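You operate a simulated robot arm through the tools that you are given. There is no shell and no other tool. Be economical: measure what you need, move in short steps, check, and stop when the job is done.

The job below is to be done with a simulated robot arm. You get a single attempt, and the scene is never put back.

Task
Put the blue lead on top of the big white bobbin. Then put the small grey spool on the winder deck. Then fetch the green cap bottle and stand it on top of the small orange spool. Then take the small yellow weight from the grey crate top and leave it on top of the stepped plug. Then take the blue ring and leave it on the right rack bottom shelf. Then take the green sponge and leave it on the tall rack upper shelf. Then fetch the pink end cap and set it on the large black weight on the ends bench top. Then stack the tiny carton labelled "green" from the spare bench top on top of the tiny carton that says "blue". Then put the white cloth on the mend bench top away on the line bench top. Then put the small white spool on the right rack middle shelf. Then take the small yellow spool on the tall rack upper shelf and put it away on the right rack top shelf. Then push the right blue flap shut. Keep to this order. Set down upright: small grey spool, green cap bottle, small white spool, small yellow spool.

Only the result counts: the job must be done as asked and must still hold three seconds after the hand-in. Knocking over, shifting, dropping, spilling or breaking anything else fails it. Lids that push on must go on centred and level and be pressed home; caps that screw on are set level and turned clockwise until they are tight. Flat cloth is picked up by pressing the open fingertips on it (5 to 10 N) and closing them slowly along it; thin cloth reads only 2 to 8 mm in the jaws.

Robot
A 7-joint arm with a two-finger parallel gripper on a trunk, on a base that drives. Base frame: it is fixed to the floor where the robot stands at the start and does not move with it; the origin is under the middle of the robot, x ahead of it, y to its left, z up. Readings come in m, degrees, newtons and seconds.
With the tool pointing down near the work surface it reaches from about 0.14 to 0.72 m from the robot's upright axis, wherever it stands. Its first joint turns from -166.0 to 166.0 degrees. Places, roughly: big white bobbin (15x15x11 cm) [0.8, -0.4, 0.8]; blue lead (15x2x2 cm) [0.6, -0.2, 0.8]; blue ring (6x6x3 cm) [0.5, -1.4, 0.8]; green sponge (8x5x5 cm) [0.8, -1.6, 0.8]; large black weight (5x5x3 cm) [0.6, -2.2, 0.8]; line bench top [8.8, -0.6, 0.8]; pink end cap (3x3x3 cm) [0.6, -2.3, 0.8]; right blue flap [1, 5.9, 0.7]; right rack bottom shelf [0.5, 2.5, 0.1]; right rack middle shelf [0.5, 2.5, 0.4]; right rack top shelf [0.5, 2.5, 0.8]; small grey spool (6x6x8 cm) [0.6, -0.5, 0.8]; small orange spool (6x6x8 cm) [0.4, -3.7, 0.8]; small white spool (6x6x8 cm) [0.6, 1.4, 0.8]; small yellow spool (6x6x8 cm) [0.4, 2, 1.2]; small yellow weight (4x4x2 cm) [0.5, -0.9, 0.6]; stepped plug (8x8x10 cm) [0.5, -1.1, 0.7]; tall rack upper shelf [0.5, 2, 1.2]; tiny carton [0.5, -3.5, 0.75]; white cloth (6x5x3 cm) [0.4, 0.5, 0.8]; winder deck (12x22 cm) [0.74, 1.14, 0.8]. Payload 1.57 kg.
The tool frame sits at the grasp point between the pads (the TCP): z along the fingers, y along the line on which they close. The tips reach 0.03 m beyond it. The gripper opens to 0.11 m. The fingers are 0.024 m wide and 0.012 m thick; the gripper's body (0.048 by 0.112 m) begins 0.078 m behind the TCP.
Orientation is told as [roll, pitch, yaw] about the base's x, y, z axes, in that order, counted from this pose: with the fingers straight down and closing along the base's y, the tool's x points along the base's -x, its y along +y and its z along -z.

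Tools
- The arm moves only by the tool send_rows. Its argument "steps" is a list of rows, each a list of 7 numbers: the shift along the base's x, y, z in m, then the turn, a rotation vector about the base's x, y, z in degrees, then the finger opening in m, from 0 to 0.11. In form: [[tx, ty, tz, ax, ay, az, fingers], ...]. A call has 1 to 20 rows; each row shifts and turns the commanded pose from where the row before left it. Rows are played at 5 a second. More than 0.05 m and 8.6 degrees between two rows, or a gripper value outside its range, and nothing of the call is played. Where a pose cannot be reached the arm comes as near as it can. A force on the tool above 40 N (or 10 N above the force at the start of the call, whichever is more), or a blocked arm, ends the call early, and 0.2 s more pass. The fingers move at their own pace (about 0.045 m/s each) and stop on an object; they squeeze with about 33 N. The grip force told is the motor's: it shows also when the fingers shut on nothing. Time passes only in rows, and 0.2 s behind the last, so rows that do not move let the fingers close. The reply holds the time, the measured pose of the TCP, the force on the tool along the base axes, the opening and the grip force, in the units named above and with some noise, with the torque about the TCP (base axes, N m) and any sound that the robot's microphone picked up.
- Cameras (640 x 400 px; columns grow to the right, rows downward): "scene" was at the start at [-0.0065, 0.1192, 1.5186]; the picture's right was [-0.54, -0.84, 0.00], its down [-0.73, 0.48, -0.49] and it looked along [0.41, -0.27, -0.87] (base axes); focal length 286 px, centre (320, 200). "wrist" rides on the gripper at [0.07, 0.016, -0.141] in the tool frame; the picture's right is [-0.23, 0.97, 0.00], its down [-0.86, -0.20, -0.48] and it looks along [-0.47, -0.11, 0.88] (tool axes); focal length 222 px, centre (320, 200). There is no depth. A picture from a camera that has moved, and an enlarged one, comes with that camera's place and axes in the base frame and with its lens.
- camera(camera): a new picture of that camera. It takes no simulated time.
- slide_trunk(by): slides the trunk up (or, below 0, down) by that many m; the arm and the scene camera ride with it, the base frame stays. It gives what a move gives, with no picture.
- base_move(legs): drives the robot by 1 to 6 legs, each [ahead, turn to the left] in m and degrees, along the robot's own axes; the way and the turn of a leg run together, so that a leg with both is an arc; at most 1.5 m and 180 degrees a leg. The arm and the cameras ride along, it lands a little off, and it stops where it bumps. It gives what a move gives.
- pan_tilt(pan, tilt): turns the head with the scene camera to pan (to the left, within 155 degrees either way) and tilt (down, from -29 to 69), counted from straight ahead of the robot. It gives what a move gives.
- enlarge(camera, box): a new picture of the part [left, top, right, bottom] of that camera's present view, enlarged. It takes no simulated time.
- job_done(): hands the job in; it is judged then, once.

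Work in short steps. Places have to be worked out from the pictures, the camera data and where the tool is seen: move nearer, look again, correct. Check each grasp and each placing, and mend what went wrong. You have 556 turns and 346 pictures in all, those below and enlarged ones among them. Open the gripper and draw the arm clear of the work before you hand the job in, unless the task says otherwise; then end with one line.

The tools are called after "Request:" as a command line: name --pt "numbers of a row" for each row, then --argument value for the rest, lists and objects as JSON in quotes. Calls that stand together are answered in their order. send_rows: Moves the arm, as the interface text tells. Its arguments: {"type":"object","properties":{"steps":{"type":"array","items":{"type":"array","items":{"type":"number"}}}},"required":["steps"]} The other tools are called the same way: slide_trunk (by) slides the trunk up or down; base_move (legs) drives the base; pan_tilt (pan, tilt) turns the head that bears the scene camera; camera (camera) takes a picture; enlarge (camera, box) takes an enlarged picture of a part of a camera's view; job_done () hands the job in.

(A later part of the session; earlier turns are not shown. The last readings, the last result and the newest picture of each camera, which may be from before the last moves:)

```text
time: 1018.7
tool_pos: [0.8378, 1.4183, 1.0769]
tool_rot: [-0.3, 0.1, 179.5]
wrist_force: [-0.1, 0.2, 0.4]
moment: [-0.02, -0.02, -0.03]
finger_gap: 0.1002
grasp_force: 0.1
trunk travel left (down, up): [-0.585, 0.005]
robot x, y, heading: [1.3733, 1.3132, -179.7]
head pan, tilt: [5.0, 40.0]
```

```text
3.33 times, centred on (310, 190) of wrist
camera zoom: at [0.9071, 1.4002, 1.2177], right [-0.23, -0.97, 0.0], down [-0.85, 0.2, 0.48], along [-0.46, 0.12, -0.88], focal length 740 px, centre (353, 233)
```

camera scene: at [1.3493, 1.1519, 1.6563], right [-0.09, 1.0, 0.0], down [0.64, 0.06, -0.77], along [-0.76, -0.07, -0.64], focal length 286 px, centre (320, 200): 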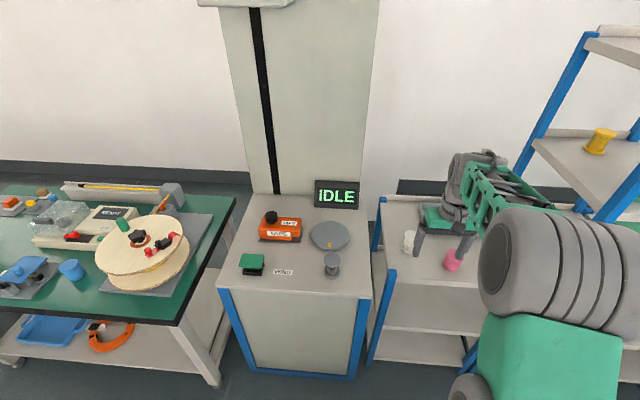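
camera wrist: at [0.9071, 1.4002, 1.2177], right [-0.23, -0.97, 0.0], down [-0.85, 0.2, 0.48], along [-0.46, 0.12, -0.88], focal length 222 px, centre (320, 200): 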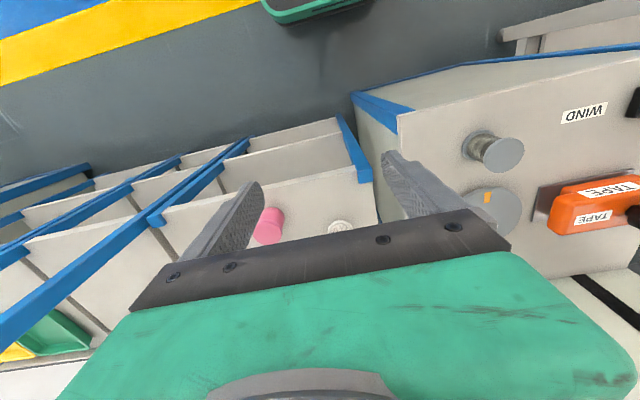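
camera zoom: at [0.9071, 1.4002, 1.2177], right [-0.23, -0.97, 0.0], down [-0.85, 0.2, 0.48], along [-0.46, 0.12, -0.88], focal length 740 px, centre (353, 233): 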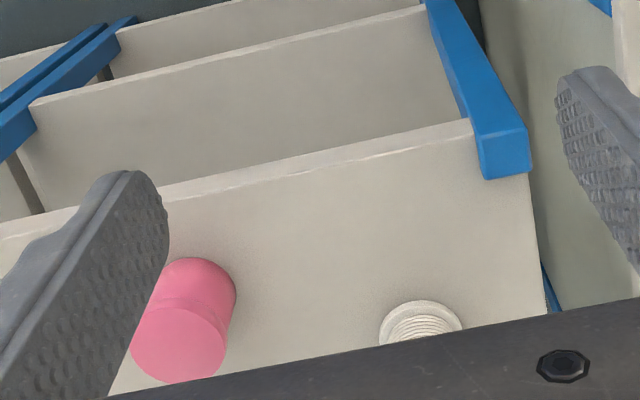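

The white spool stands at about (0.56,1.436) with its top at z≈0.84. I tilt the hand 35° (needed later for the middle shelf) and come above it.

Request:
send_rows --pt "-0.04 0.003 -0.01 0 7 0 0.1" --pt "-0.04 0.003 -0.01 0 7 0 0.1" --pt "-0.04 0.003 -0.01 0 7 0 0.1" --pt "-0.04 0.003 -0.01 0 7 0 0.1" --pt "-0.04 0.003 -0.01 0 7 0 0.1" --pt "-0.03 0.002 -0.03 0 0 0 0.095"

Request:
camera --camera "wrist"

Request:
enlarge --camera "scene" --box '[360, 160, 480, 280]'

```text
time: 1020.1
tool_pos: [0.604, 1.4356, 0.997]
tool_rot: [-0.1, -34.9, 179.4]
wrist_force: [-0.6, -1.1, 0.4]
moment: [-0.02, -0.05, 0.03]
finger_gap: 0.0949
grasp_force: 0.0
trunk travel left (down, up): [-0.585, 0.005]
robot x, y, heading: [1.3766, 1.3099, -179.7]
head pan, tilt: [5.0, 40.0]
```

```text
162 pictures are left
camera wrist: at [0.7431, 1.4176, 1.0721], right [-0.19, -0.97, 0.13], down [-0.42, 0.2, 0.88], along [-0.89, 0.12, -0.45], focal length 222 px, centre (320, 200)
```

wrist: 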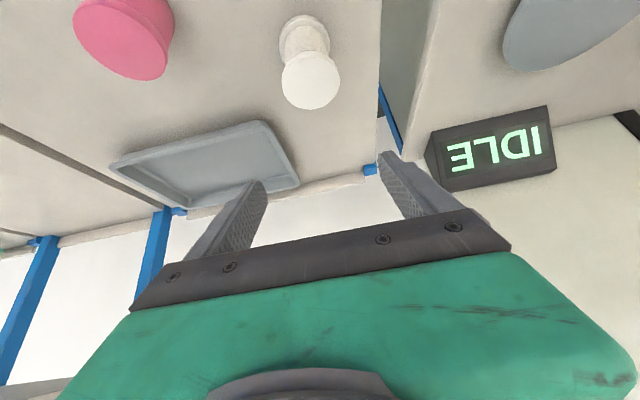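

```text
3.33 times, centred on (420, 220) of scene
camera zoom: at [1.3491, 1.1513, 1.6563], right [-0.09, 1.0, 0.0], down [0.64, 0.06, -0.77], along [-0.76, -0.07, -0.64], focal length 952 px, centre (-13, 133)
```

zoom: 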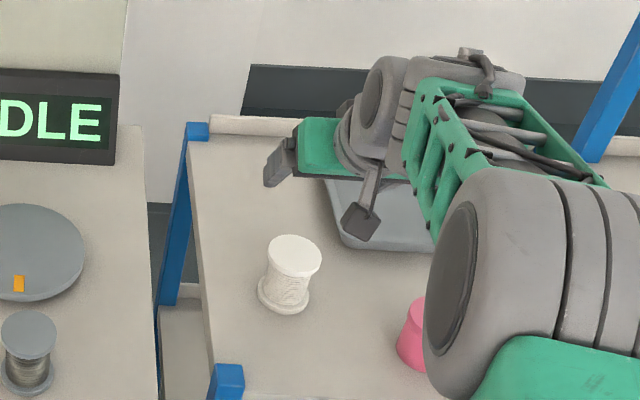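

Request:
send_rows --pt "-0.018 0.001 -0.03 0 0 0 0.095" --pt "-0.018 0.001 -0.03 0 0 0 0.095" --pt "0 0 -0.04 0 0 0 0.095"

Request:
camera --camera "wrist"

Request:
enlarge --camera "scene" --box '[360, 160, 480, 280]'

```text
time: 1020.9
tool_pos: [0.57, 1.4369, 0.8994]
tool_rot: [-0.1, -35.0, 179.6]
wrist_force: [0.1, -0.2, -0.2]
moment: [-0.02, -0.01, -0.02]
finger_gap: 0.095
grasp_force: 0.1
trunk travel left (down, up): [-0.585, 0.005]
robot x, y, heading: [1.3755, 1.3144, -180.2]
head pan, tilt: [5.0, 40.0]
```

```text
160 pictures are left
camera wrist: at [0.7074, 1.4193, 0.9744], right [-0.19, -0.97, 0.13], down [-0.42, 0.2, 0.88], along [-0.88, 0.12, -0.45], focal length 222 px, centre (320, 200)
```

wrist: 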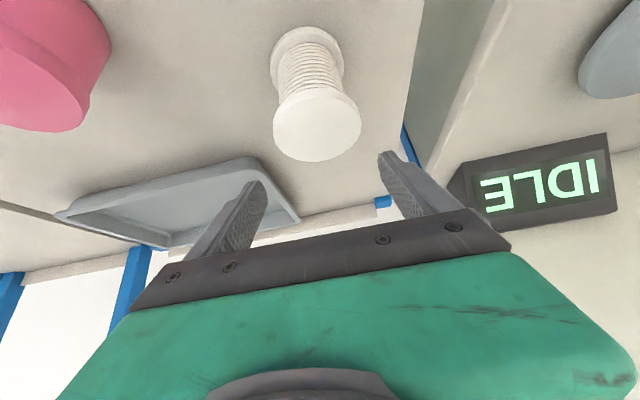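

```text
3.33 times, centred on (420, 220) of scene
camera zoom: at [1.3498, 1.1512, 1.6563], right [-0.09, 1.0, 0.0], down [0.64, 0.06, -0.77], along [-0.76, -0.07, -0.64], focal length 952 px, centre (-13, 133)
```

zoom: 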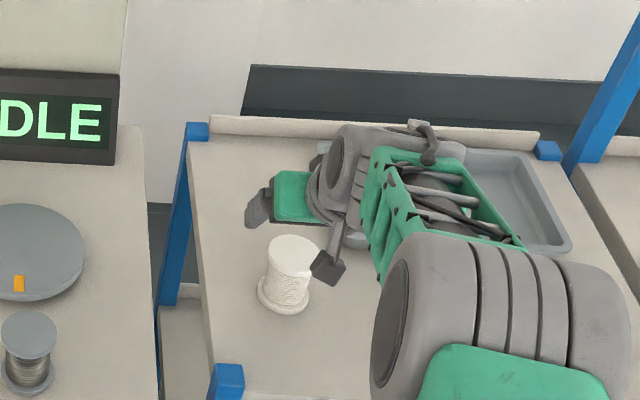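

Request:
send_rows --pt "0 -0.001 -0.04 0 0 0 0.095" --pt "0 0 -0.03 0 0 0 0.095" --pt "0 0 -0.02 0 0 0 0.095"

Request:
camera --camera "wrist"

```text
time: 1021.7
tool_pos: [0.5657, 1.4385, 0.8325]
tool_rot: [-0.2, -36.1, 179.7]
wrist_force: [11.6, 0.9, 17.9]
moment: [-0.9, -0.19, 0.8]
finger_gap: 0.0946
grasp_force: 0.1
trunk travel left (down, up): [-0.585, 0.005]
robot x, y, heading: [1.3764, 1.3132, 180.2]
head pan, tilt: [5.0, 40.0]
stopped in row 3: the force on the tool passed its limit at 53 N (the readings are from after the stop); the commanded pose is now the measured one
```

```text
158 pictures are left
camera wrist: at [0.7058, 1.4209, 0.9035], right [-0.19, -0.97, 0.13], down [-0.41, 0.2, 0.89], along [-0.89, 0.12, -0.43], focal length 222 px, centre (320, 200)
```

wrist: 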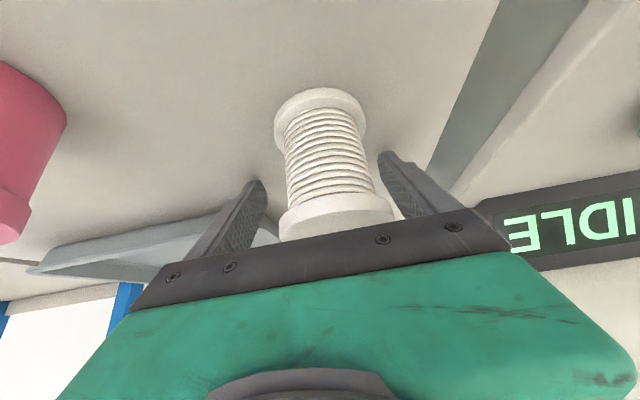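

The tips reached the shelf, so this shelf is at z≈0.80 and the spool (top 0.88) is really at x≈0.605. I lift 6 mm and move the fingers to its axis.

Request:
send_rows --pt "0 0 0.006 0 1 0 0.095" --pt "0.015 -0.003 0.001 0 0 0 0.095" --pt "0.015 -0.003 0 0 0 0 0.095" --pt "0.008 0 0 0 0 0 0.095"

Request:
camera --camera "wrist"

Request:
enlarge --camera "scene" --box '[360, 160, 480, 280]'

```text
time: 1022.7
tool_pos: [0.6057, 1.4309, 0.8313]
tool_rot: [-0.1, -36.6, 179.6]
wrist_force: [-0.4, -0.5, 1.1]
moment: [-0.01, 0.01, -0.01]
finger_gap: 0.0951
grasp_force: 0.0
trunk travel left (down, up): [-0.585, 0.005]
robot x, y, heading: [1.3789, 1.315, -179.9]
head pan, tilt: [5.0, 40.0]
```

```text
157 pictures are left
camera wrist: at [0.7454, 1.4138, 0.9024], right [-0.19, -0.97, 0.13], down [-0.4, 0.2, 0.89], along [-0.9, 0.12, -0.43], focal length 222 px, centre (320, 200)
```

wrist: 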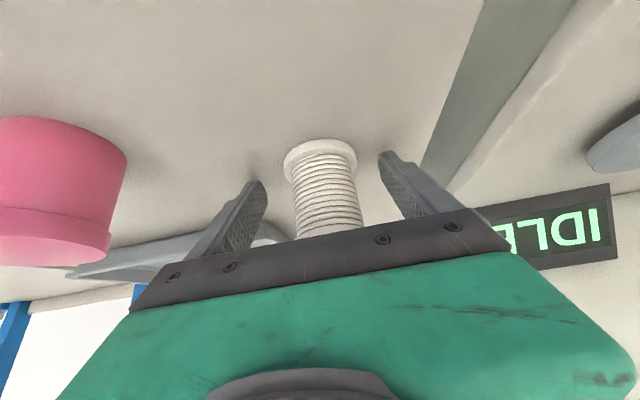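

```text
3.33 times, centred on (420, 220) of scene
camera zoom: at [1.3501, 1.1512, 1.6562], right [-0.09, 1.0, 0.0], down [0.64, 0.06, -0.77], along [-0.76, -0.07, -0.64], focal length 952 px, centre (-13, 133)
```

zoom: 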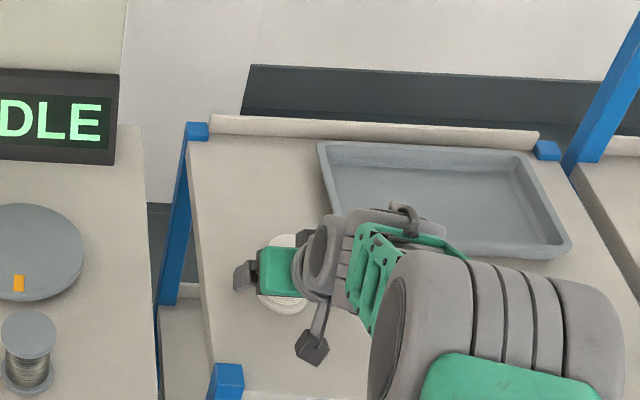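

The spool is centred between the fingers. I raise 3 mm and close.

Request:
send_rows --pt "0.002 0 0.004 0 0 0 0.09" --pt "0 0 0 0 0 0 0.075" --pt "0 0 0 0 0 0 0.06" --pt "0 0 0 0 0 0 0.045" --pt "0 0 0 0 0 0 0.04" --pt "0 0 0 0 0 0 0.04"

Request:
camera --camera "wrist"

```text
time: 1024.1
tool_pos: [0.6068, 1.4307, 0.8358]
tool_rot: [-0.1, -36.7, 179.7]
wrist_force: [1.3, -0.1, 2.0]
moment: [-0.06, -0.04, 0.01]
finger_gap: 0.0567
grasp_force: 33.0
trunk travel left (down, up): [-0.585, 0.005]
robot x, y, heading: [1.378, 1.3094, -180.0]
head pan, tilt: [5.0, 40.0]
```

```text
155 pictures are left
camera wrist: at [0.7466, 1.4137, 0.9072], right [-0.19, -0.97, 0.13], down [-0.4, 0.2, 0.9], along [-0.9, 0.12, -0.43], focal length 222 px, centre (320, 200)
```

wrist: 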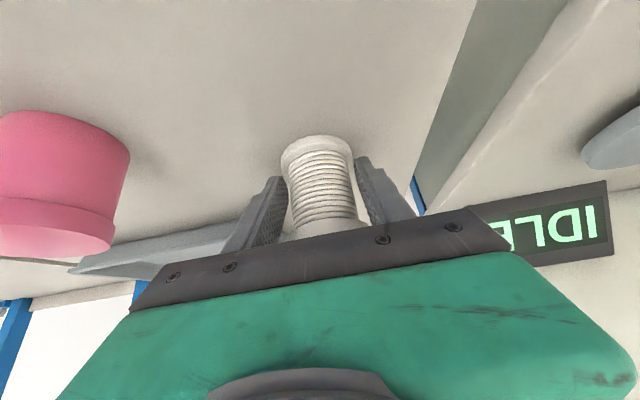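

Gripped. I lift it straight up and check.

Request:
send_rows --pt "0 0 0.02 0 0 0 0.04" --pt "0 0 0.04 0 0 0 0.04" --pt "0 0 0.045 0 0 0 0.04" --pt "0 0 0.045 0 0 0 0.04" --pt "0.03 0 0.03 0 0 0 0.04" --pt "0.045 0 0 0 0 0 0.04" --pt "0.045 0 0 0 0 0 0.04" --pt "0.045 0 0 0 0 0 0.04"

Request:
camera --camera "wrist"

Request:
pan_tilt --pan -12 --tilt 40

Request:
camera --camera "scene"

```text
time: 1025.9
tool_pos: [0.7704, 1.4325, 1.0183]
tool_rot: [0.0, -36.7, 179.7]
wrist_force: [0.1, -0.5, -1.1]
moment: [-0.01, 0.01, 0.01]
finger_gap: 0.057
grasp_force: 32.4
trunk travel left (down, up): [-0.585, 0.005]
robot x, y, heading: [1.3783, 1.314, -180.0]
head pan, tilt: [5.0, 40.0]
```

```text
154 pictures are left
camera wrist: at [0.9116, 1.4157, 1.0895], right [-0.19, -0.97, 0.13], down [-0.4, 0.2, 0.9], along [-0.9, 0.12, -0.42], focal length 222 px, centre (320, 200)
```

wrist: 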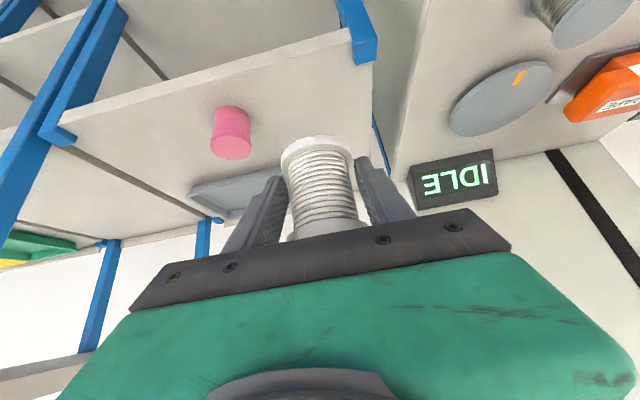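

```text
time: 1026.7
tool_pos: [0.7691, 1.433, 1.0181]
tool_rot: [-0.1, -36.7, 179.7]
wrist_force: [0.1, -0.4, -0.9]
moment: [0.01, -0.01, 0.0]
finger_gap: 0.0568
grasp_force: 33.0
trunk travel left (down, up): [-0.585, 0.005]
robot x, y, heading: [1.3776, 1.3114, -180.2]
head pan, tilt: [-12.0, 40.0]
```

```text
153 pictures are left
camera scene: at [1.3514, 1.1762, 1.6562], right [0.21, 0.98, 0.0], down [0.63, -0.13, -0.77], along [-0.75, 0.16, -0.64], focal length 286 px, centre (320, 200)
```

scene: 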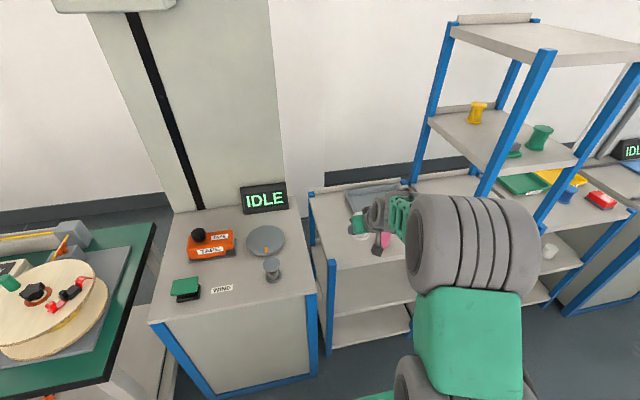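

The spool is held upright. I drive to the right rack (y≈2.4).

Request:
base_move --legs '[[-0.32, 0], [0, -90], [1.1, 0], [0, 90]]'

Request:
pan_tilt --pan -10 --tilt 45

Request:
camera --camera "scene"

```text
time: 1041.8
tool_pos: [1.1297, 2.5876, 1.0183]
tool_rot: [-0.2, -36.6, 176.3]
wrist_force: [0.0, 0.0, -1.4]
moment: [0.01, -0.01, -0.01]
finger_gap: 0.0567
grasp_force: 32.9
trunk travel left (down, up): [-0.585, 0.005]
robot x, y, heading: [1.7272, 2.4276, 176.7]
head pan, tilt: [-12.0, 40.0]
```

```text
time: 1042.4
tool_pos: [1.1293, 2.5883, 1.0188]
tool_rot: [-0.1, -36.6, 176.4]
wrist_force: [0.3, 0.4, -0.3]
moment: [-0.03, -0.04, 0.03]
finger_gap: 0.0567
grasp_force: 32.4
trunk travel left (down, up): [-0.585, 0.005]
robot x, y, heading: [1.7247, 2.4291, 176.7]
head pan, tilt: [-10.0, 45.0]
```

```text
152 pictures are left
camera scene: at [1.6972, 2.293, 1.649], right [0.23, 0.97, 0.0], down [0.69, -0.16, -0.71], along [-0.69, 0.16, -0.71], focal length 286 px, centre (320, 200)
```

scene: 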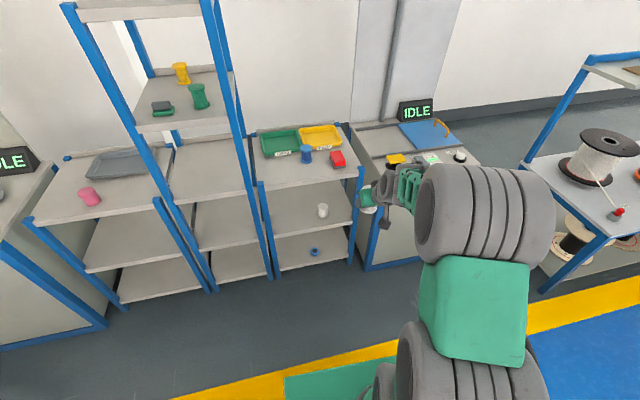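

Request:
send_rows --pt "0 -0.045 0 0 0 0 0.04" --pt "0 -0.045 0 0 0 0 0.04" --pt "0 -0.045 0 0 0 0 0.04" --pt "0 -0.045 0 0 0 1.5 0.04" --pt "0 -0.015 0 0 0 2 0.04"

Request:
slide_trunk --by -0.4

Request:
base_move --legs '[[0.27, 3.3]]'

Request:
camera --camera "scene"

Request:
camera --camera "wrist"

```text
time: 1043.6
tool_pos: [1.1298, 2.3952, 1.0184]
tool_rot: [0.0, -36.8, 179.8]
wrist_force: [0.6, -0.6, -1.3]
moment: [0.04, -0.01, -0.01]
finger_gap: 0.0566
grasp_force: 32.9
trunk travel left (down, up): [-0.585, 0.005]
robot x, y, heading: [1.7255, 2.4308, 176.7]
head pan, tilt: [-10.0, 45.0]
```

```text
time: 1047.5
tool_pos: [1.1293, 2.3942, 0.6195]
tool_rot: [-0.1, -36.6, 179.7]
wrist_force: [-0.7, 0.6, -1.1]
moment: [-0.02, -0.02, 0.01]
finger_gap: 0.0569
grasp_force: 33.0
trunk travel left (down, up): [-0.185, 0.405]
robot x, y, heading: [1.7262, 2.4324, 176.8]
head pan, tilt: [-10.0, 45.0]
```

```text
time: 1049.4
tool_pos: [0.86, 2.3652, 0.619]
tool_rot: [-0.1, -36.7, -177.0]
wrist_force: [0.8, -0.5, -0.9]
moment: [-0.01, 0.0, 0.01]
finger_gap: 0.0567
grasp_force: 33.3
trunk travel left (down, up): [-0.185, 0.405]
robot x, y, heading: [1.4572, 2.4416, -180.1]
head pan, tilt: [-10.0, 45.0]
```

```text
151 pictures are left
camera scene: at [1.4345, 2.2992, 1.249], right [0.17, 0.99, 0.0], down [0.7, -0.12, -0.71], along [-0.7, 0.12, -0.71], focal length 286 px, centre (320, 200)
```

scene: 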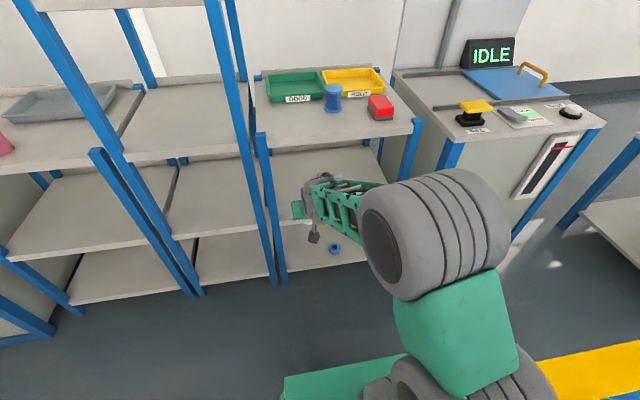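

```text
150 pictures are left
camera wrist: at [1.0023, 2.358, 0.6896], right [-0.13, -0.98, 0.13], down [-0.41, 0.18, 0.89], along [-0.9, 0.06, -0.43], focal length 222 px, centre (320, 200)
```

wrist: 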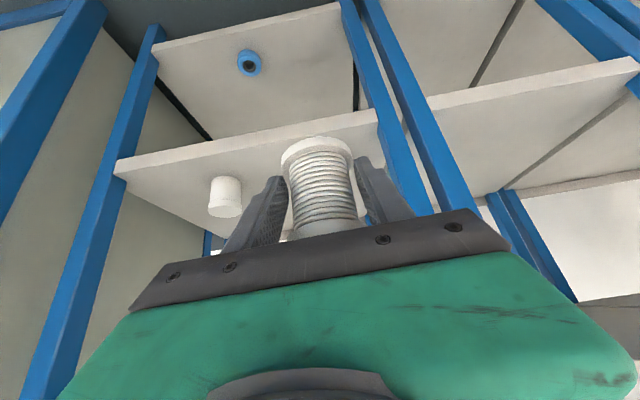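

Request:
send_rows --pt "0 0.015 -0.04 0 0 -1 0.04" --pt "0 0.015 -0.04 0 0 -1 0.04" --pt "0 0.01 -0.035 0 0 -1 0.04" --pt "-0.04 0 0 0 0 0 0.04" --pt "-0.04 0 0 0 0 0 0.04"

Request:
camera --camera "wrist"

Request:
camera --camera "scene"

```text
time: 1050.6
tool_pos: [0.7818, 2.4046, 0.5022]
tool_rot: [-0.1, -36.7, -179.7]
wrist_force: [0.5, 0.5, -0.6]
moment: [-0.02, -0.03, 0.02]
finger_gap: 0.0565
grasp_force: 32.9
trunk travel left (down, up): [-0.185, 0.405]
robot x, y, heading: [1.4547, 2.441, -180.0]
head pan, tilt: [-10.0, 45.0]
```

```text
149 pictures are left
camera wrist: at [0.9218, 2.39, 0.5733], right [-0.18, -0.97, 0.13], down [-0.4, 0.2, 0.9], along [-0.9, 0.11, -0.42], focal length 222 px, centre (320, 200)
```

wrist: 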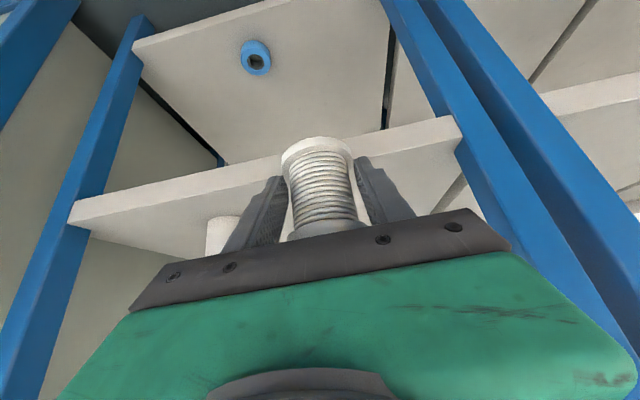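

```text
148 pictures are left
camera scene: at [1.4347, 2.2992, 1.249], right [0.17, 0.99, 0.0], down [0.7, -0.12, -0.71], along [-0.7, 0.12, -0.71], focal length 286 px, centre (320, 200)
```

scene: 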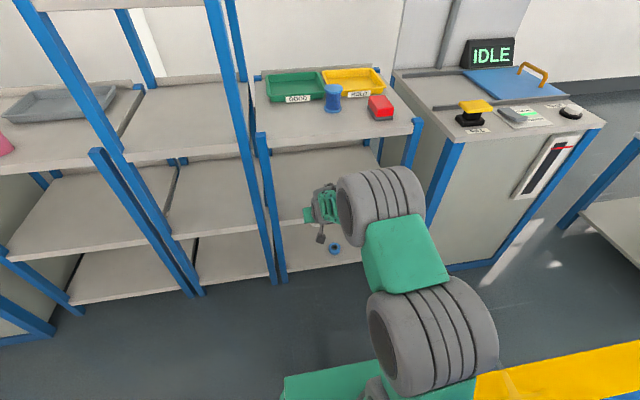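

Request:
send_rows --pt "-0.035 0 0.004 0 0 0 0.04" --pt "-0.03 0 0 0 0 0 0.04"

Request:
camera --camera "wrist"

Request:
enlarge --camera "scene" --box '[240, 100, 440, 300]'

```text
time: 1051.2
tool_pos: [0.7164, 2.4046, 0.5071]
tool_rot: [-0.2, -36.7, -179.8]
wrist_force: [-0.1, -0.7, -1.4]
moment: [0.03, -0.01, 0.01]
finger_gap: 0.0568
grasp_force: 33.2
trunk travel left (down, up): [-0.185, 0.405]
robot x, y, heading: [1.4526, 2.4384, -179.9]
head pan, tilt: [-10.0, 45.0]
```

```text
147 pictures are left
camera wrist: at [0.8567, 2.3896, 0.5783], right [-0.18, -0.97, 0.13], down [-0.4, 0.2, 0.89], along [-0.9, 0.11, -0.43], focal length 222 px, centre (320, 200)
```

wrist: 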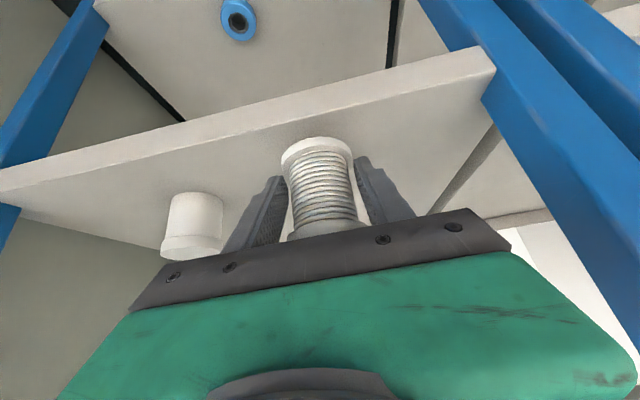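

```text
2.00 times, centred on (340, 200) of scene
camera zoom: at [1.4346, 2.2992, 1.249], right [0.17, 0.99, 0.0], down [0.7, -0.12, -0.71], along [-0.7, 0.12, -0.71], focal length 571 px, centre (280, 200)
```

zoom: 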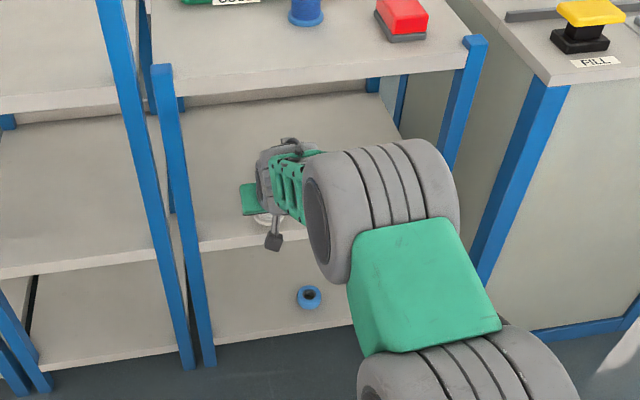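

Request:
send_rows --pt "-0.03 0 0 0 0 0 0.04" --pt "-0.03 0 0 0 0 0 0.04" --pt "0 0 -0.008 0 0 0 0.04" --pt "0 0 -0.005 0 0 0 0.04" --pt "0 0 -0.003 0 0 0 0.04"

Request:
camera --camera "wrist"

```text
time: 1052.4
tool_pos: [0.6554, 2.4063, 0.4906]
tool_rot: [-0.1, -36.7, -179.8]
wrist_force: [-0.1, 0.3, -1.3]
moment: [-0.05, -0.04, 0.02]
finger_gap: 0.0562
grasp_force: 33.4
trunk travel left (down, up): [-0.185, 0.405]
robot x, y, heading: [1.4539, 2.4424, -180.0]
head pan, tilt: [-10.0, 45.0]
```

```text
145 pictures are left
camera wrist: at [0.7964, 2.3902, 0.5629], right [-0.18, -0.97, 0.13], down [-0.4, 0.2, 0.89], along [-0.9, 0.11, -0.43], focal length 222 px, centre (320, 200)
```

wrist: 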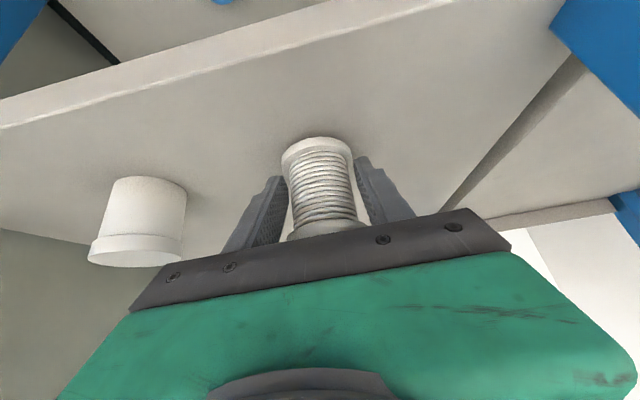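

Over the shelf with room. I lower in small steps until contact.

Request:
send_rows --pt "0 0 -0.003 0 0 0 0.04" --pt "0 0 -0.003 0 0 0 0.04" --pt "0 0 -0.003 0 0 0 0.04"

```text
time: 1053.2
tool_pos: [0.6546, 2.4064, 0.4865]
tool_rot: [0.0, -37.1, -179.8]
wrist_force: [4.3, -0.6, 16.0]
moment: [0.36, -0.28, -0.08]
finger_gap: 0.0563
grasp_force: 33.1
trunk travel left (down, up): [-0.185, 0.405]
robot x, y, heading: [1.4543, 2.4417, -180.0]
head pan, tilt: [-10.0, 45.0]
```

Contact. I relieve slightly, open, and back out along +x.

Request:
send_rows --pt "0 0 0.003 0 0 0 0.058" --pt "0 0 0 0 0 0 0.07" --pt "0 0 0 0 0 0 0.085" --pt "0 0 0.003 0 0 0 0.085" --pt "0.015 0 0.003 0 0 0 0.085" --pt "0.03 0 0.005 0 0 0 0.085" --pt "0.04 0 0.005 0 0 0 0.085" --pt "0.04 0 0 0 0 0 0.085" --pt "0.04 0 0 0 0 0 0.085"

Request:
camera --camera "wrist"

```text
time: 1055.2
tool_pos: [0.8213, 2.4065, 0.5047]
tool_rot: [-0.1, -36.8, -179.9]
wrist_force: [-0.3, 0.9, -1.2]
moment: [-0.01, 0.03, 0.04]
finger_gap: 0.0852
grasp_force: 0.1
trunk travel left (down, up): [-0.185, 0.405]
robot x, y, heading: [1.4572, 2.4406, -179.8]
head pan, tilt: [-10.0, 45.0]
```

```text
144 pictures are left
camera wrist: at [0.9617, 2.3908, 0.5748], right [-0.18, -0.97, 0.13], down [-0.4, 0.2, 0.89], along [-0.9, 0.11, -0.43], focal length 222 px, centre (320, 200)
```

wrist: 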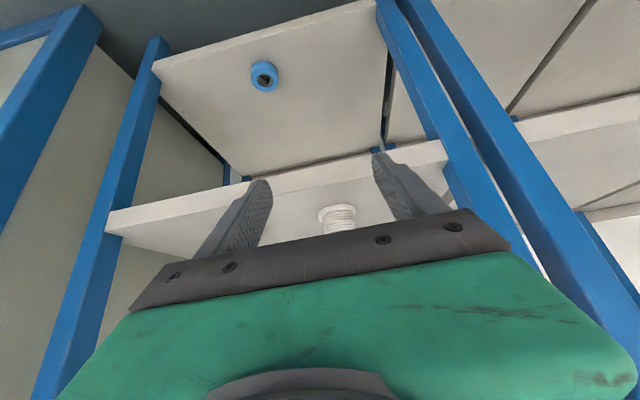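

The white spool stands on the middle shelf. For the yellow spool (near (0.40,2.016), close to the corridor side of the tall rack), I go to the corridor. First I withdraw and raise.

Request:
send_rows --pt "0.045 0 0.015 0 0 0 0.085" --pt "0.045 0 0.015 0 0 0 0.085" --pt "0.04 0 0.025 0 0 0 0.085" --pt "0 0 0.045 0 0 0 0.085" --pt "0 0 0.045 0 0 0 0.085"

Request:
slide_trunk --by 0.4

Request:
base_move --legs '[[-0.35, 0], [0, -90], [1.5, 0], [1.5, 0]]'

```text
time: 1056.4
tool_pos: [0.9535, 2.4075, 0.6467]
tool_rot: [0.0, -36.6, -179.8]
wrist_force: [-0.9, -0.5, -0.6]
moment: [0.0, -0.01, 0.01]
finger_gap: 0.0852
grasp_force: 0.0
trunk travel left (down, up): [-0.185, 0.405]
robot x, y, heading: [1.4549, 2.444, -179.8]
head pan, tilt: [-10.0, 45.0]
```

```text
time: 1060.2
tool_pos: [0.9544, 2.4062, 1.0471]
tool_rot: [0.0, -36.7, -179.7]
wrist_force: [-0.4, 0.5, -0.3]
moment: [-0.01, -0.03, 0.02]
finger_gap: 0.0851
grasp_force: 0.1
trunk travel left (down, up): [-0.585, 0.005]
robot x, y, heading: [1.4553, 2.4367, -179.5]
head pan, tilt: [-10.0, 45.0]
```

```text
time: 1080.3
tool_pos: [1.838, 5.9247, 1.0471]
tool_rot: [-0.1, -36.7, 88.6]
wrist_force: [0.9, 0.3, 0.2]
moment: [0.01, 0.04, 0.02]
finger_gap: 0.085
grasp_force: 0.1
trunk travel left (down, up): [-0.585, 0.005]
robot x, y, heading: [1.8579, 5.4216, 88.7]
head pan, tilt: [-10.0, 45.0]
```

I take the chance to look at the blue flap near (1,5.9) while passing.

Request:
pan_tilt --pan 65 --tilt 40

Request:
camera --camera "scene"

```text
time: 1081.8
tool_pos: [1.8382, 5.9235, 1.0458]
tool_rot: [-0.1, -36.8, 88.8]
wrist_force: [-0.2, -0.7, -0.2]
moment: [-0.03, 0.01, -0.02]
finger_gap: 0.085
grasp_force: 0.0
trunk travel left (down, up): [-0.585, 0.005]
robot x, y, heading: [1.8561, 5.42, 88.6]
head pan, tilt: [65.0, 40.0]
```

```text
143 pictures are left
camera scene: at [1.6234, 5.4035, 1.6562], right [0.45, 0.9, 0.0], down [0.58, -0.29, -0.77], along [-0.69, 0.34, -0.64], focal length 286 px, centre (320, 200)
```

scene: 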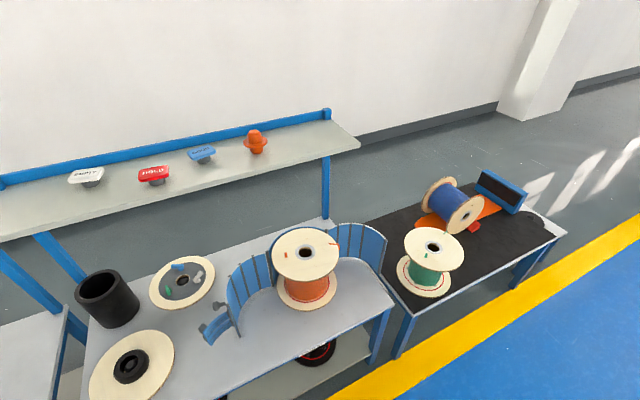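

Request:
enlarge --camera "scene" --box '[180, 190, 420, 370]'

```text
2.22 times, centred on (300, 280) of scene
camera zoom: at [1.6234, 5.4035, 1.6562], right [0.45, 0.9, 0.0], down [0.58, -0.29, -0.77], along [-0.69, 0.34, -0.64], focal length 635 px, centre (364, 22)
```

zoom: 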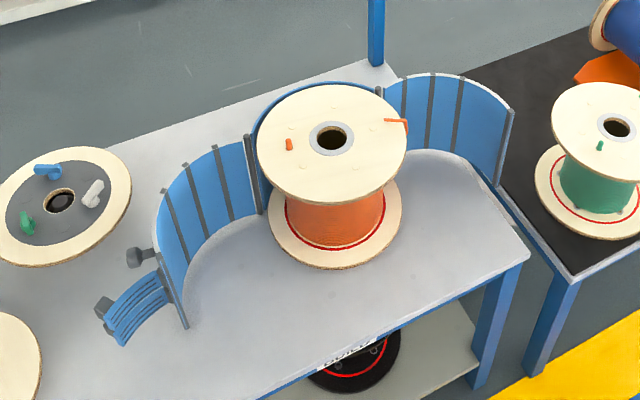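

The "right blue flap" is the open right wing of the guard around the orange reel; it will be dragged shut from this aisle later. I go on round into the corridor.

Request:
base_move --legs '[[1.5, 0], [0.85, 0], [0, 91.4], [1.5, 0], [0.42, 0], [0, 90]]'

```text
time: 1110.2
tool_pos: [0.0284, 7.222, 1.046]
tool_rot: [-0.1, -36.7, -86.9]
wrist_force: [-0.3, 0.0, 0.7]
moment: [0.02, 0.0, -0.04]
finger_gap: 0.0852
grasp_force: 0.0
trunk travel left (down, up): [-0.585, 0.005]
robot x, y, heading: [-0.028, 7.7232, -87.0]
head pan, tilt: [65.0, 40.0]
```

Request:
base_move --legs '[[0, -5.5], [1.5, 0], [1.5, 0], [1.5, 0]]'

```text
time: 1132.3
tool_pos: [-0.2258, 2.703, 1.0459]
tool_rot: [-0.1, -36.6, -92.6]
wrist_force: [0.1, -0.1, 0.6]
moment: [0.02, -0.01, -0.01]
finger_gap: 0.0851
grasp_force: 0.0
trunk travel left (down, up): [-0.585, 0.005]
robot x, y, heading: [-0.2351, 3.2078, -93.0]
head pan, tilt: [65.0, 40.0]
```

I move further from the racks (x≈-0.34) before swinging the arm to the left.

Request:
base_move --legs '[[0, -10], [0.48, 0], [0, 13]]'

Request:
send_rows --pt "0.0435 0.0027 0 0 0 4.95 0.085" --pt "0.0431 0.0064 0 0 0 4.95 0.085" --pt "0.0424 0.0101 0 0 0 4.95 0.085" --pt "0.0414 0.0137 0 0 0 4.95 0.085" --pt "0.04 0.0172 0 0 0 4.95 0.085" --pt "0.0384 0.0206 0 0 0 4.95 0.085" --pt "0.0365 0.0239 0 0 0 4.95 0.085" --pt "0.0343 0.0269 0 0 0 4.95 0.085" --pt "0.0318 0.0298 0 0 0 4.95 0.085" --pt "0.0292 0.0324 0 0 0 4.95 0.085" --pt "0.0262 0.0348 0 0 0 4.95 0.085" --pt "0.0232 0.0369 0 0 0 4.95 0.085" --pt "0.0199 0.0388 0 0 0 4.95 0.085" --pt "0.0165 0.0404 0 0 0 4.95 0.085" --pt "0.0129 0.0417 0 0 0 4.95 0.085" --pt "0.0093 0.0426 0 0 0 4.95 0.085" --pt "0.0055 0.0432 0 0 0 4.95 0.085"

```text
time: 1136.7
tool_pos: [-0.3015, 2.2308, 1.0459]
tool_rot: [-0.2, -36.7, -89.1]
wrist_force: [-0.3, -0.4, 0.9]
moment: [0.03, -0.02, -0.02]
finger_gap: 0.0851
grasp_force: 0.1
trunk travel left (down, up): [-0.585, 0.005]
robot x, y, heading: [-0.3416, 2.7287, -89.0]
head pan, tilt: [65.0, 40.0]
```

```text
time: 1140.3
tool_pos: [0.1927, 2.6912, 1.0468]
tool_rot: [-0.1, -36.6, -5.0]
wrist_force: [0.6, -0.3, 0.5]
moment: [-0.03, 0.06, 0.03]
finger_gap: 0.0849
grasp_force: 0.1
trunk travel left (down, up): [-0.585, 0.005]
robot x, y, heading: [-0.3392, 2.7317, -89.5]
head pan, tilt: [65.0, 40.0]
```

Request:
base_move --legs '[[0.57, 0]]'

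Request:
pan_tilt --pan 70 --tilt 30

Request:
camera --camera "scene"

Request:
camera --camera "wrist"

```text
time: 1143.6
tool_pos: [0.1994, 2.1151, 1.047]
tool_rot: [0.0, -36.8, -5.2]
wrist_force: [-0.3, -0.5, 0.1]
moment: [0.03, -0.03, 0.01]
finger_gap: 0.0851
grasp_force: 0.1
trunk travel left (down, up): [-0.585, 0.005]
robot x, y, heading: [-0.3318, 2.1593, -89.6]
head pan, tilt: [65.0, 40.0]
```

```text
time: 1144.3
tool_pos: [0.199, 2.1151, 1.0468]
tool_rot: [-0.1, -36.8, -5.1]
wrist_force: [0.3, 0.2, 0.0]
moment: [-0.02, 0.01, 0.01]
finger_gap: 0.0849
grasp_force: 0.0
trunk travel left (down, up): [-0.585, 0.005]
robot x, y, heading: [-0.3317, 2.1598, -89.8]
head pan, tilt: [70.0, 30.0]
```

```text
141 pictures are left
camera scene: at [-0.0947, 2.19, 1.6715], right [-0.33, -0.94, 0.0], down [-0.47, 0.17, -0.87], along [0.82, -0.29, -0.5], focal length 286 px, centre (320, 200)
```

scene: 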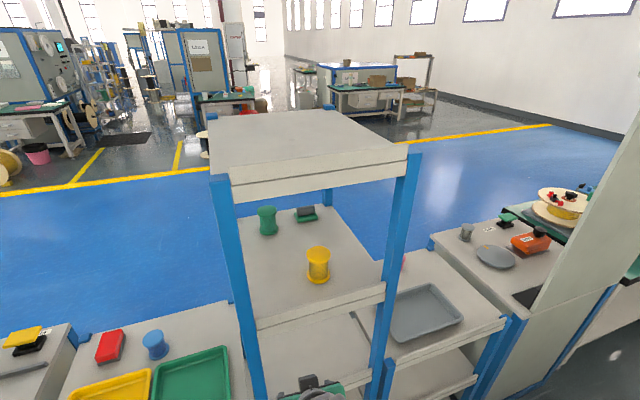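

```text
140 pictures are left
camera wrist: at [0.0615, 2.1444, 1.1169], right [0.27, 0.95, 0.13], down [0.38, -0.23, 0.89], along [0.88, -0.19, -0.43], focal length 222 px, centre (320, 200)
```

wrist: 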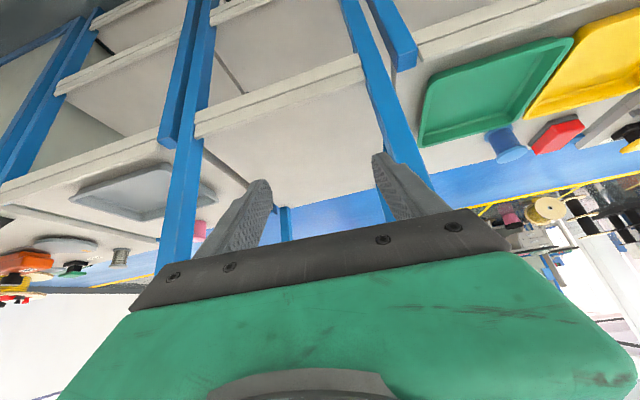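

Request:
enlarge --camera "scene" --box '[220, 190, 430, 350]'

```text
2.50 times, centred on (325, 270) of scene
camera zoom: at [-0.0947, 2.19, 1.6715], right [-0.33, -0.94, 0.0], down [-0.47, 0.17, -0.87], along [0.82, -0.29, -0.5], focal length 714 px, centre (308, 25)
```

zoom: 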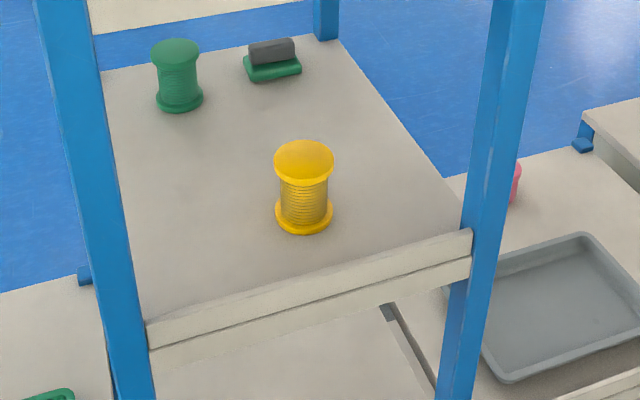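

The corridor edge of this shelf has a lip about 3 cm high (top z≈1.175). I tilt the hand to 43°, and raise it in front of the shelf opening.

Request:
send_rows --pt "-0.01 -0.02 0.04 -0.18 -2.1 0 0.085" --pt "0 -0.02 0.04 -0.18 -2.1 0 0.085" --pt "0 -0.02 0.04 -0.18 -2.1 0 0.085" --pt "0 -0.02 0.04 0 0 0 0.085" --pt "0.01 0 0.01 0 0 0 0.085"

Request:
camera --camera "wrist"

Request:
camera --camera "scene"

```text
time: 1145.5
tool_pos: [0.2015, 2.0355, 1.215]
tool_rot: [-0.1, -42.9, -5.2]
wrist_force: [1.0, -0.2, 0.3]
moment: [0.04, -0.02, -0.01]
finger_gap: 0.0847
grasp_force: 0.0
trunk travel left (down, up): [-0.585, 0.005]
robot x, y, heading: [-0.3314, 2.1592, -89.6]
head pan, tilt: [70.0, 30.0]
```

```text
138 pictures are left
camera wrist: at [0.0562, 2.0651, 1.2699], right [0.25, 0.95, 0.15], down [0.28, -0.22, 0.93], along [0.93, -0.19, -0.32], focal length 222 px, centre (320, 200)
```

wrist: 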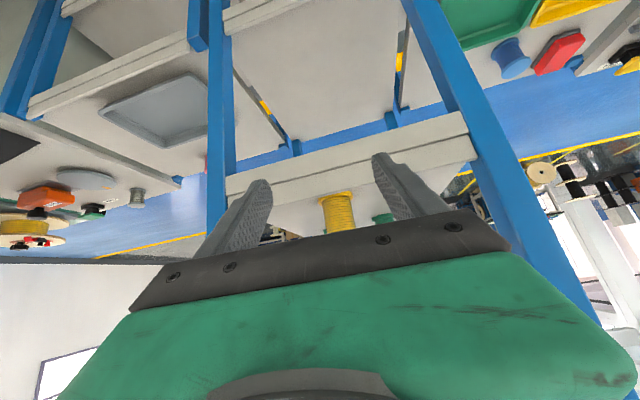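

```text
137 pictures are left
camera scene: at [-0.0944, 2.19, 1.6715], right [-0.33, -0.94, 0.0], down [-0.47, 0.17, -0.87], along [0.82, -0.29, -0.5], focal length 286 px, centre (320, 200)
```

scene: 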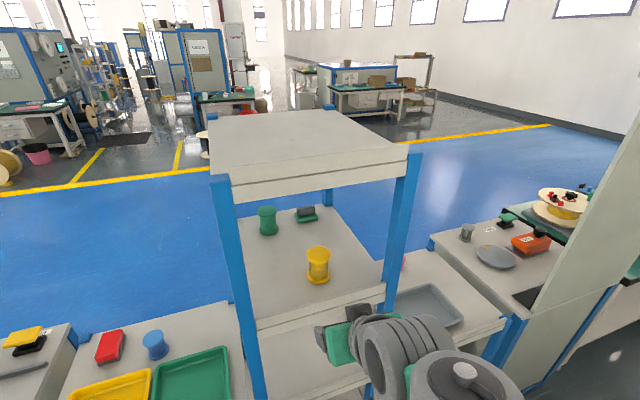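

The fingers are level to clear the lip and in line with the spool. I advance over the lip.

Request:
send_rows --pt "0.04 -0.003 0 0 0 0 0.085" --pt "0.04 -0.003 0 0 0 0 0.085" --pt "0.04 -0.003 0 0 0 0 0.085"

Request:
camera --camera "wrist"

Request:
enlarge --camera "scene" --box '[220, 190, 430, 350]'

```text
time: 1146.3
tool_pos: [0.3233, 2.0272, 1.2153]
tool_rot: [0.0, -43.0, -5.1]
wrist_force: [-0.6, 0.0, 0.0]
moment: [0.01, 0.06, -0.02]
finger_gap: 0.0849
grasp_force: 0.0
trunk travel left (down, up): [-0.585, 0.005]
robot x, y, heading: [-0.331, 2.156, -89.4]
head pan, tilt: [70.0, 30.0]
```

```text
136 pictures are left
camera wrist: at [0.1774, 2.0567, 1.2697], right [0.25, 0.95, 0.15], down [0.28, -0.23, 0.93], along [0.93, -0.19, -0.32], focal length 222 px, centre (320, 200)
```

wrist: 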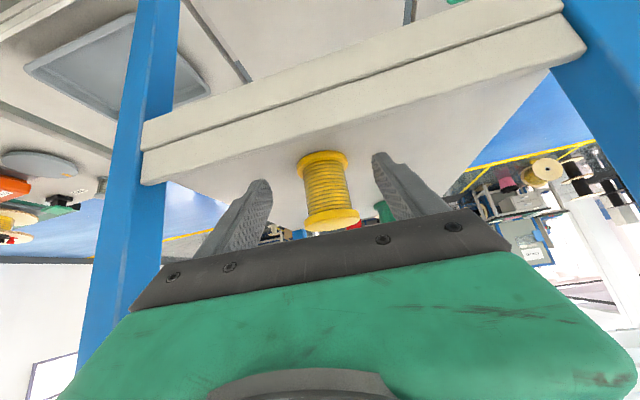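

```text
2.50 times, centred on (325, 270) of scene
camera zoom: at [-0.0938, 2.1899, 1.6714], right [-0.33, -0.94, 0.0], down [-0.47, 0.17, -0.87], along [0.82, -0.29, -0.5], focal length 714 px, centre (308, 25)
```

zoom: 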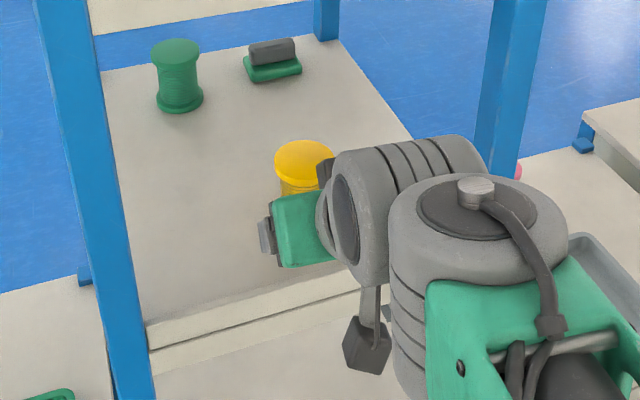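

Request:
send_rows --pt "0.04 -0.003 0 0 0 0 0.085" --pt "0.036 -0.003 0 0 0 0 0.085"

Request:
send_rows --pt "0 0 -0.012 0 0 0 0.085" --pt "0 0 -0.012 0 0 0 0.085" --pt "0 0 -0.005 0 0 0 0.085"

Request:
camera --camera "wrist"

```text
time: 1146.9
tool_pos: [0.3969, 2.0206, 1.2132]
tool_rot: [-0.1, -43.0, -5.2]
wrist_force: [0.3, -0.2, -0.5]
moment: [0.06, -0.02, 0.02]
finger_gap: 0.0851
grasp_force: 0.0
trunk travel left (down, up): [-0.585, 0.005]
robot x, y, heading: [-0.3325, 2.1538, -89.3]
head pan, tilt: [70.0, 30.0]
```

```text
time: 1147.7
tool_pos: [0.3962, 2.0209, 1.1855]
tool_rot: [-0.1, -42.9, -5.2]
wrist_force: [-0.3, 0.2, -0.3]
moment: [0.0, 0.02, -0.02]
finger_gap: 0.0852
grasp_force: 0.1
trunk travel left (down, up): [-0.585, 0.005]
robot x, y, heading: [-0.3352, 2.1598, -89.7]
head pan, tilt: [70.0, 30.0]
```

```text
134 pictures are left
camera wrist: at [0.2507, 2.05, 1.2409], right [0.25, 0.95, 0.15], down [0.28, -0.23, 0.93], along [0.93, -0.19, -0.32], focal length 222 px, centre (320, 200)
```

wrist: 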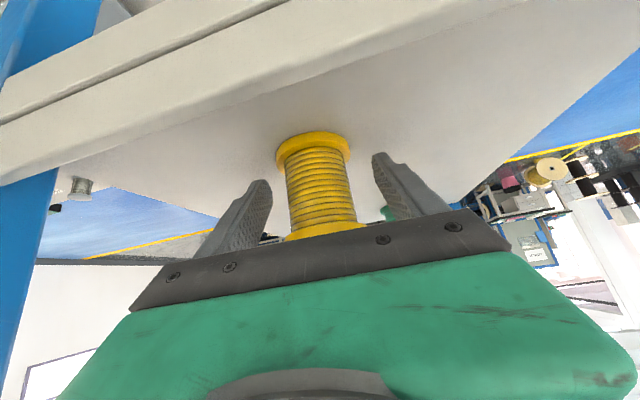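

Centred. I close on the spool.

Request:
send_rows --pt "0 0 0 0 0 0 0.07" --pt "0 0 0 0 0 0 0.055" --pt "0 0 0 0 0 0 0.045" --pt "0 0 0 0 0 0 0.035" --pt "0 0 0 0 0 0 0.035"

Request:
camera --camera "wrist"

```text
time: 1148.9
tool_pos: [0.3968, 2.0213, 1.1864]
tool_rot: [-0.1, -43.1, -5.2]
wrist_force: [-0.1, 1.3, 0.5]
moment: [-0.01, 0.01, 0.03]
finger_gap: 0.0552
grasp_force: 33.2
trunk travel left (down, up): [-0.585, 0.005]
robot x, y, heading: [-0.3325, 2.1557, -89.5]
head pan, tilt: [70.0, 30.0]
```

```text
133 pictures are left
camera wrist: at [0.2507, 2.0499, 1.241], right [0.25, 0.95, 0.15], down [0.28, -0.23, 0.93], along [0.93, -0.19, -0.32], focal length 222 px, centre (320, 200)
```

wrist: 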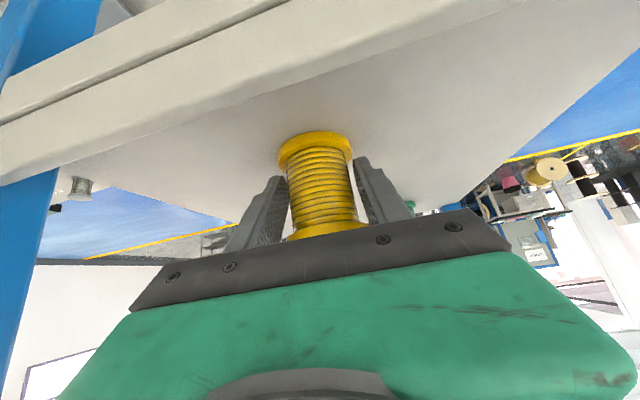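

Gripped. I lift 4 cm to clear the lip, then back out.

Request:
send_rows --pt "0 0 0.01 0 0 0 0.035" --pt "0 0 0.015 0 0 0 0.035" --pt "0 0 0.013 0 0 0 0.035"

Request:
camera --camera "wrist"

```text
time: 1149.7
tool_pos: [0.3958, 2.0204, 1.2258]
tool_rot: [-0.1, -43.0, -5.3]
wrist_force: [0.2, 0.6, -0.8]
moment: [0.03, 0.03, 0.04]
finger_gap: 0.055
grasp_force: 32.8
trunk travel left (down, up): [-0.585, 0.005]
robot x, y, heading: [-0.3325, 2.1611, -89.8]
head pan, tilt: [70.0, 30.0]
```

```text
132 pictures are left
camera wrist: at [0.2506, 2.0496, 1.2811], right [0.25, 0.95, 0.15], down [0.28, -0.23, 0.93], along [0.93, -0.19, -0.32], focal length 222 px, centre (320, 200)
```

wrist: 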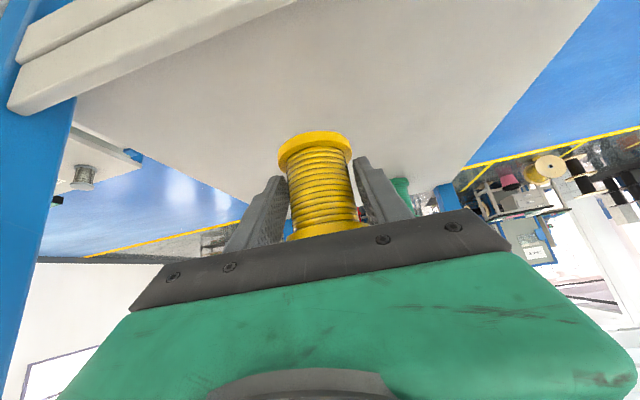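

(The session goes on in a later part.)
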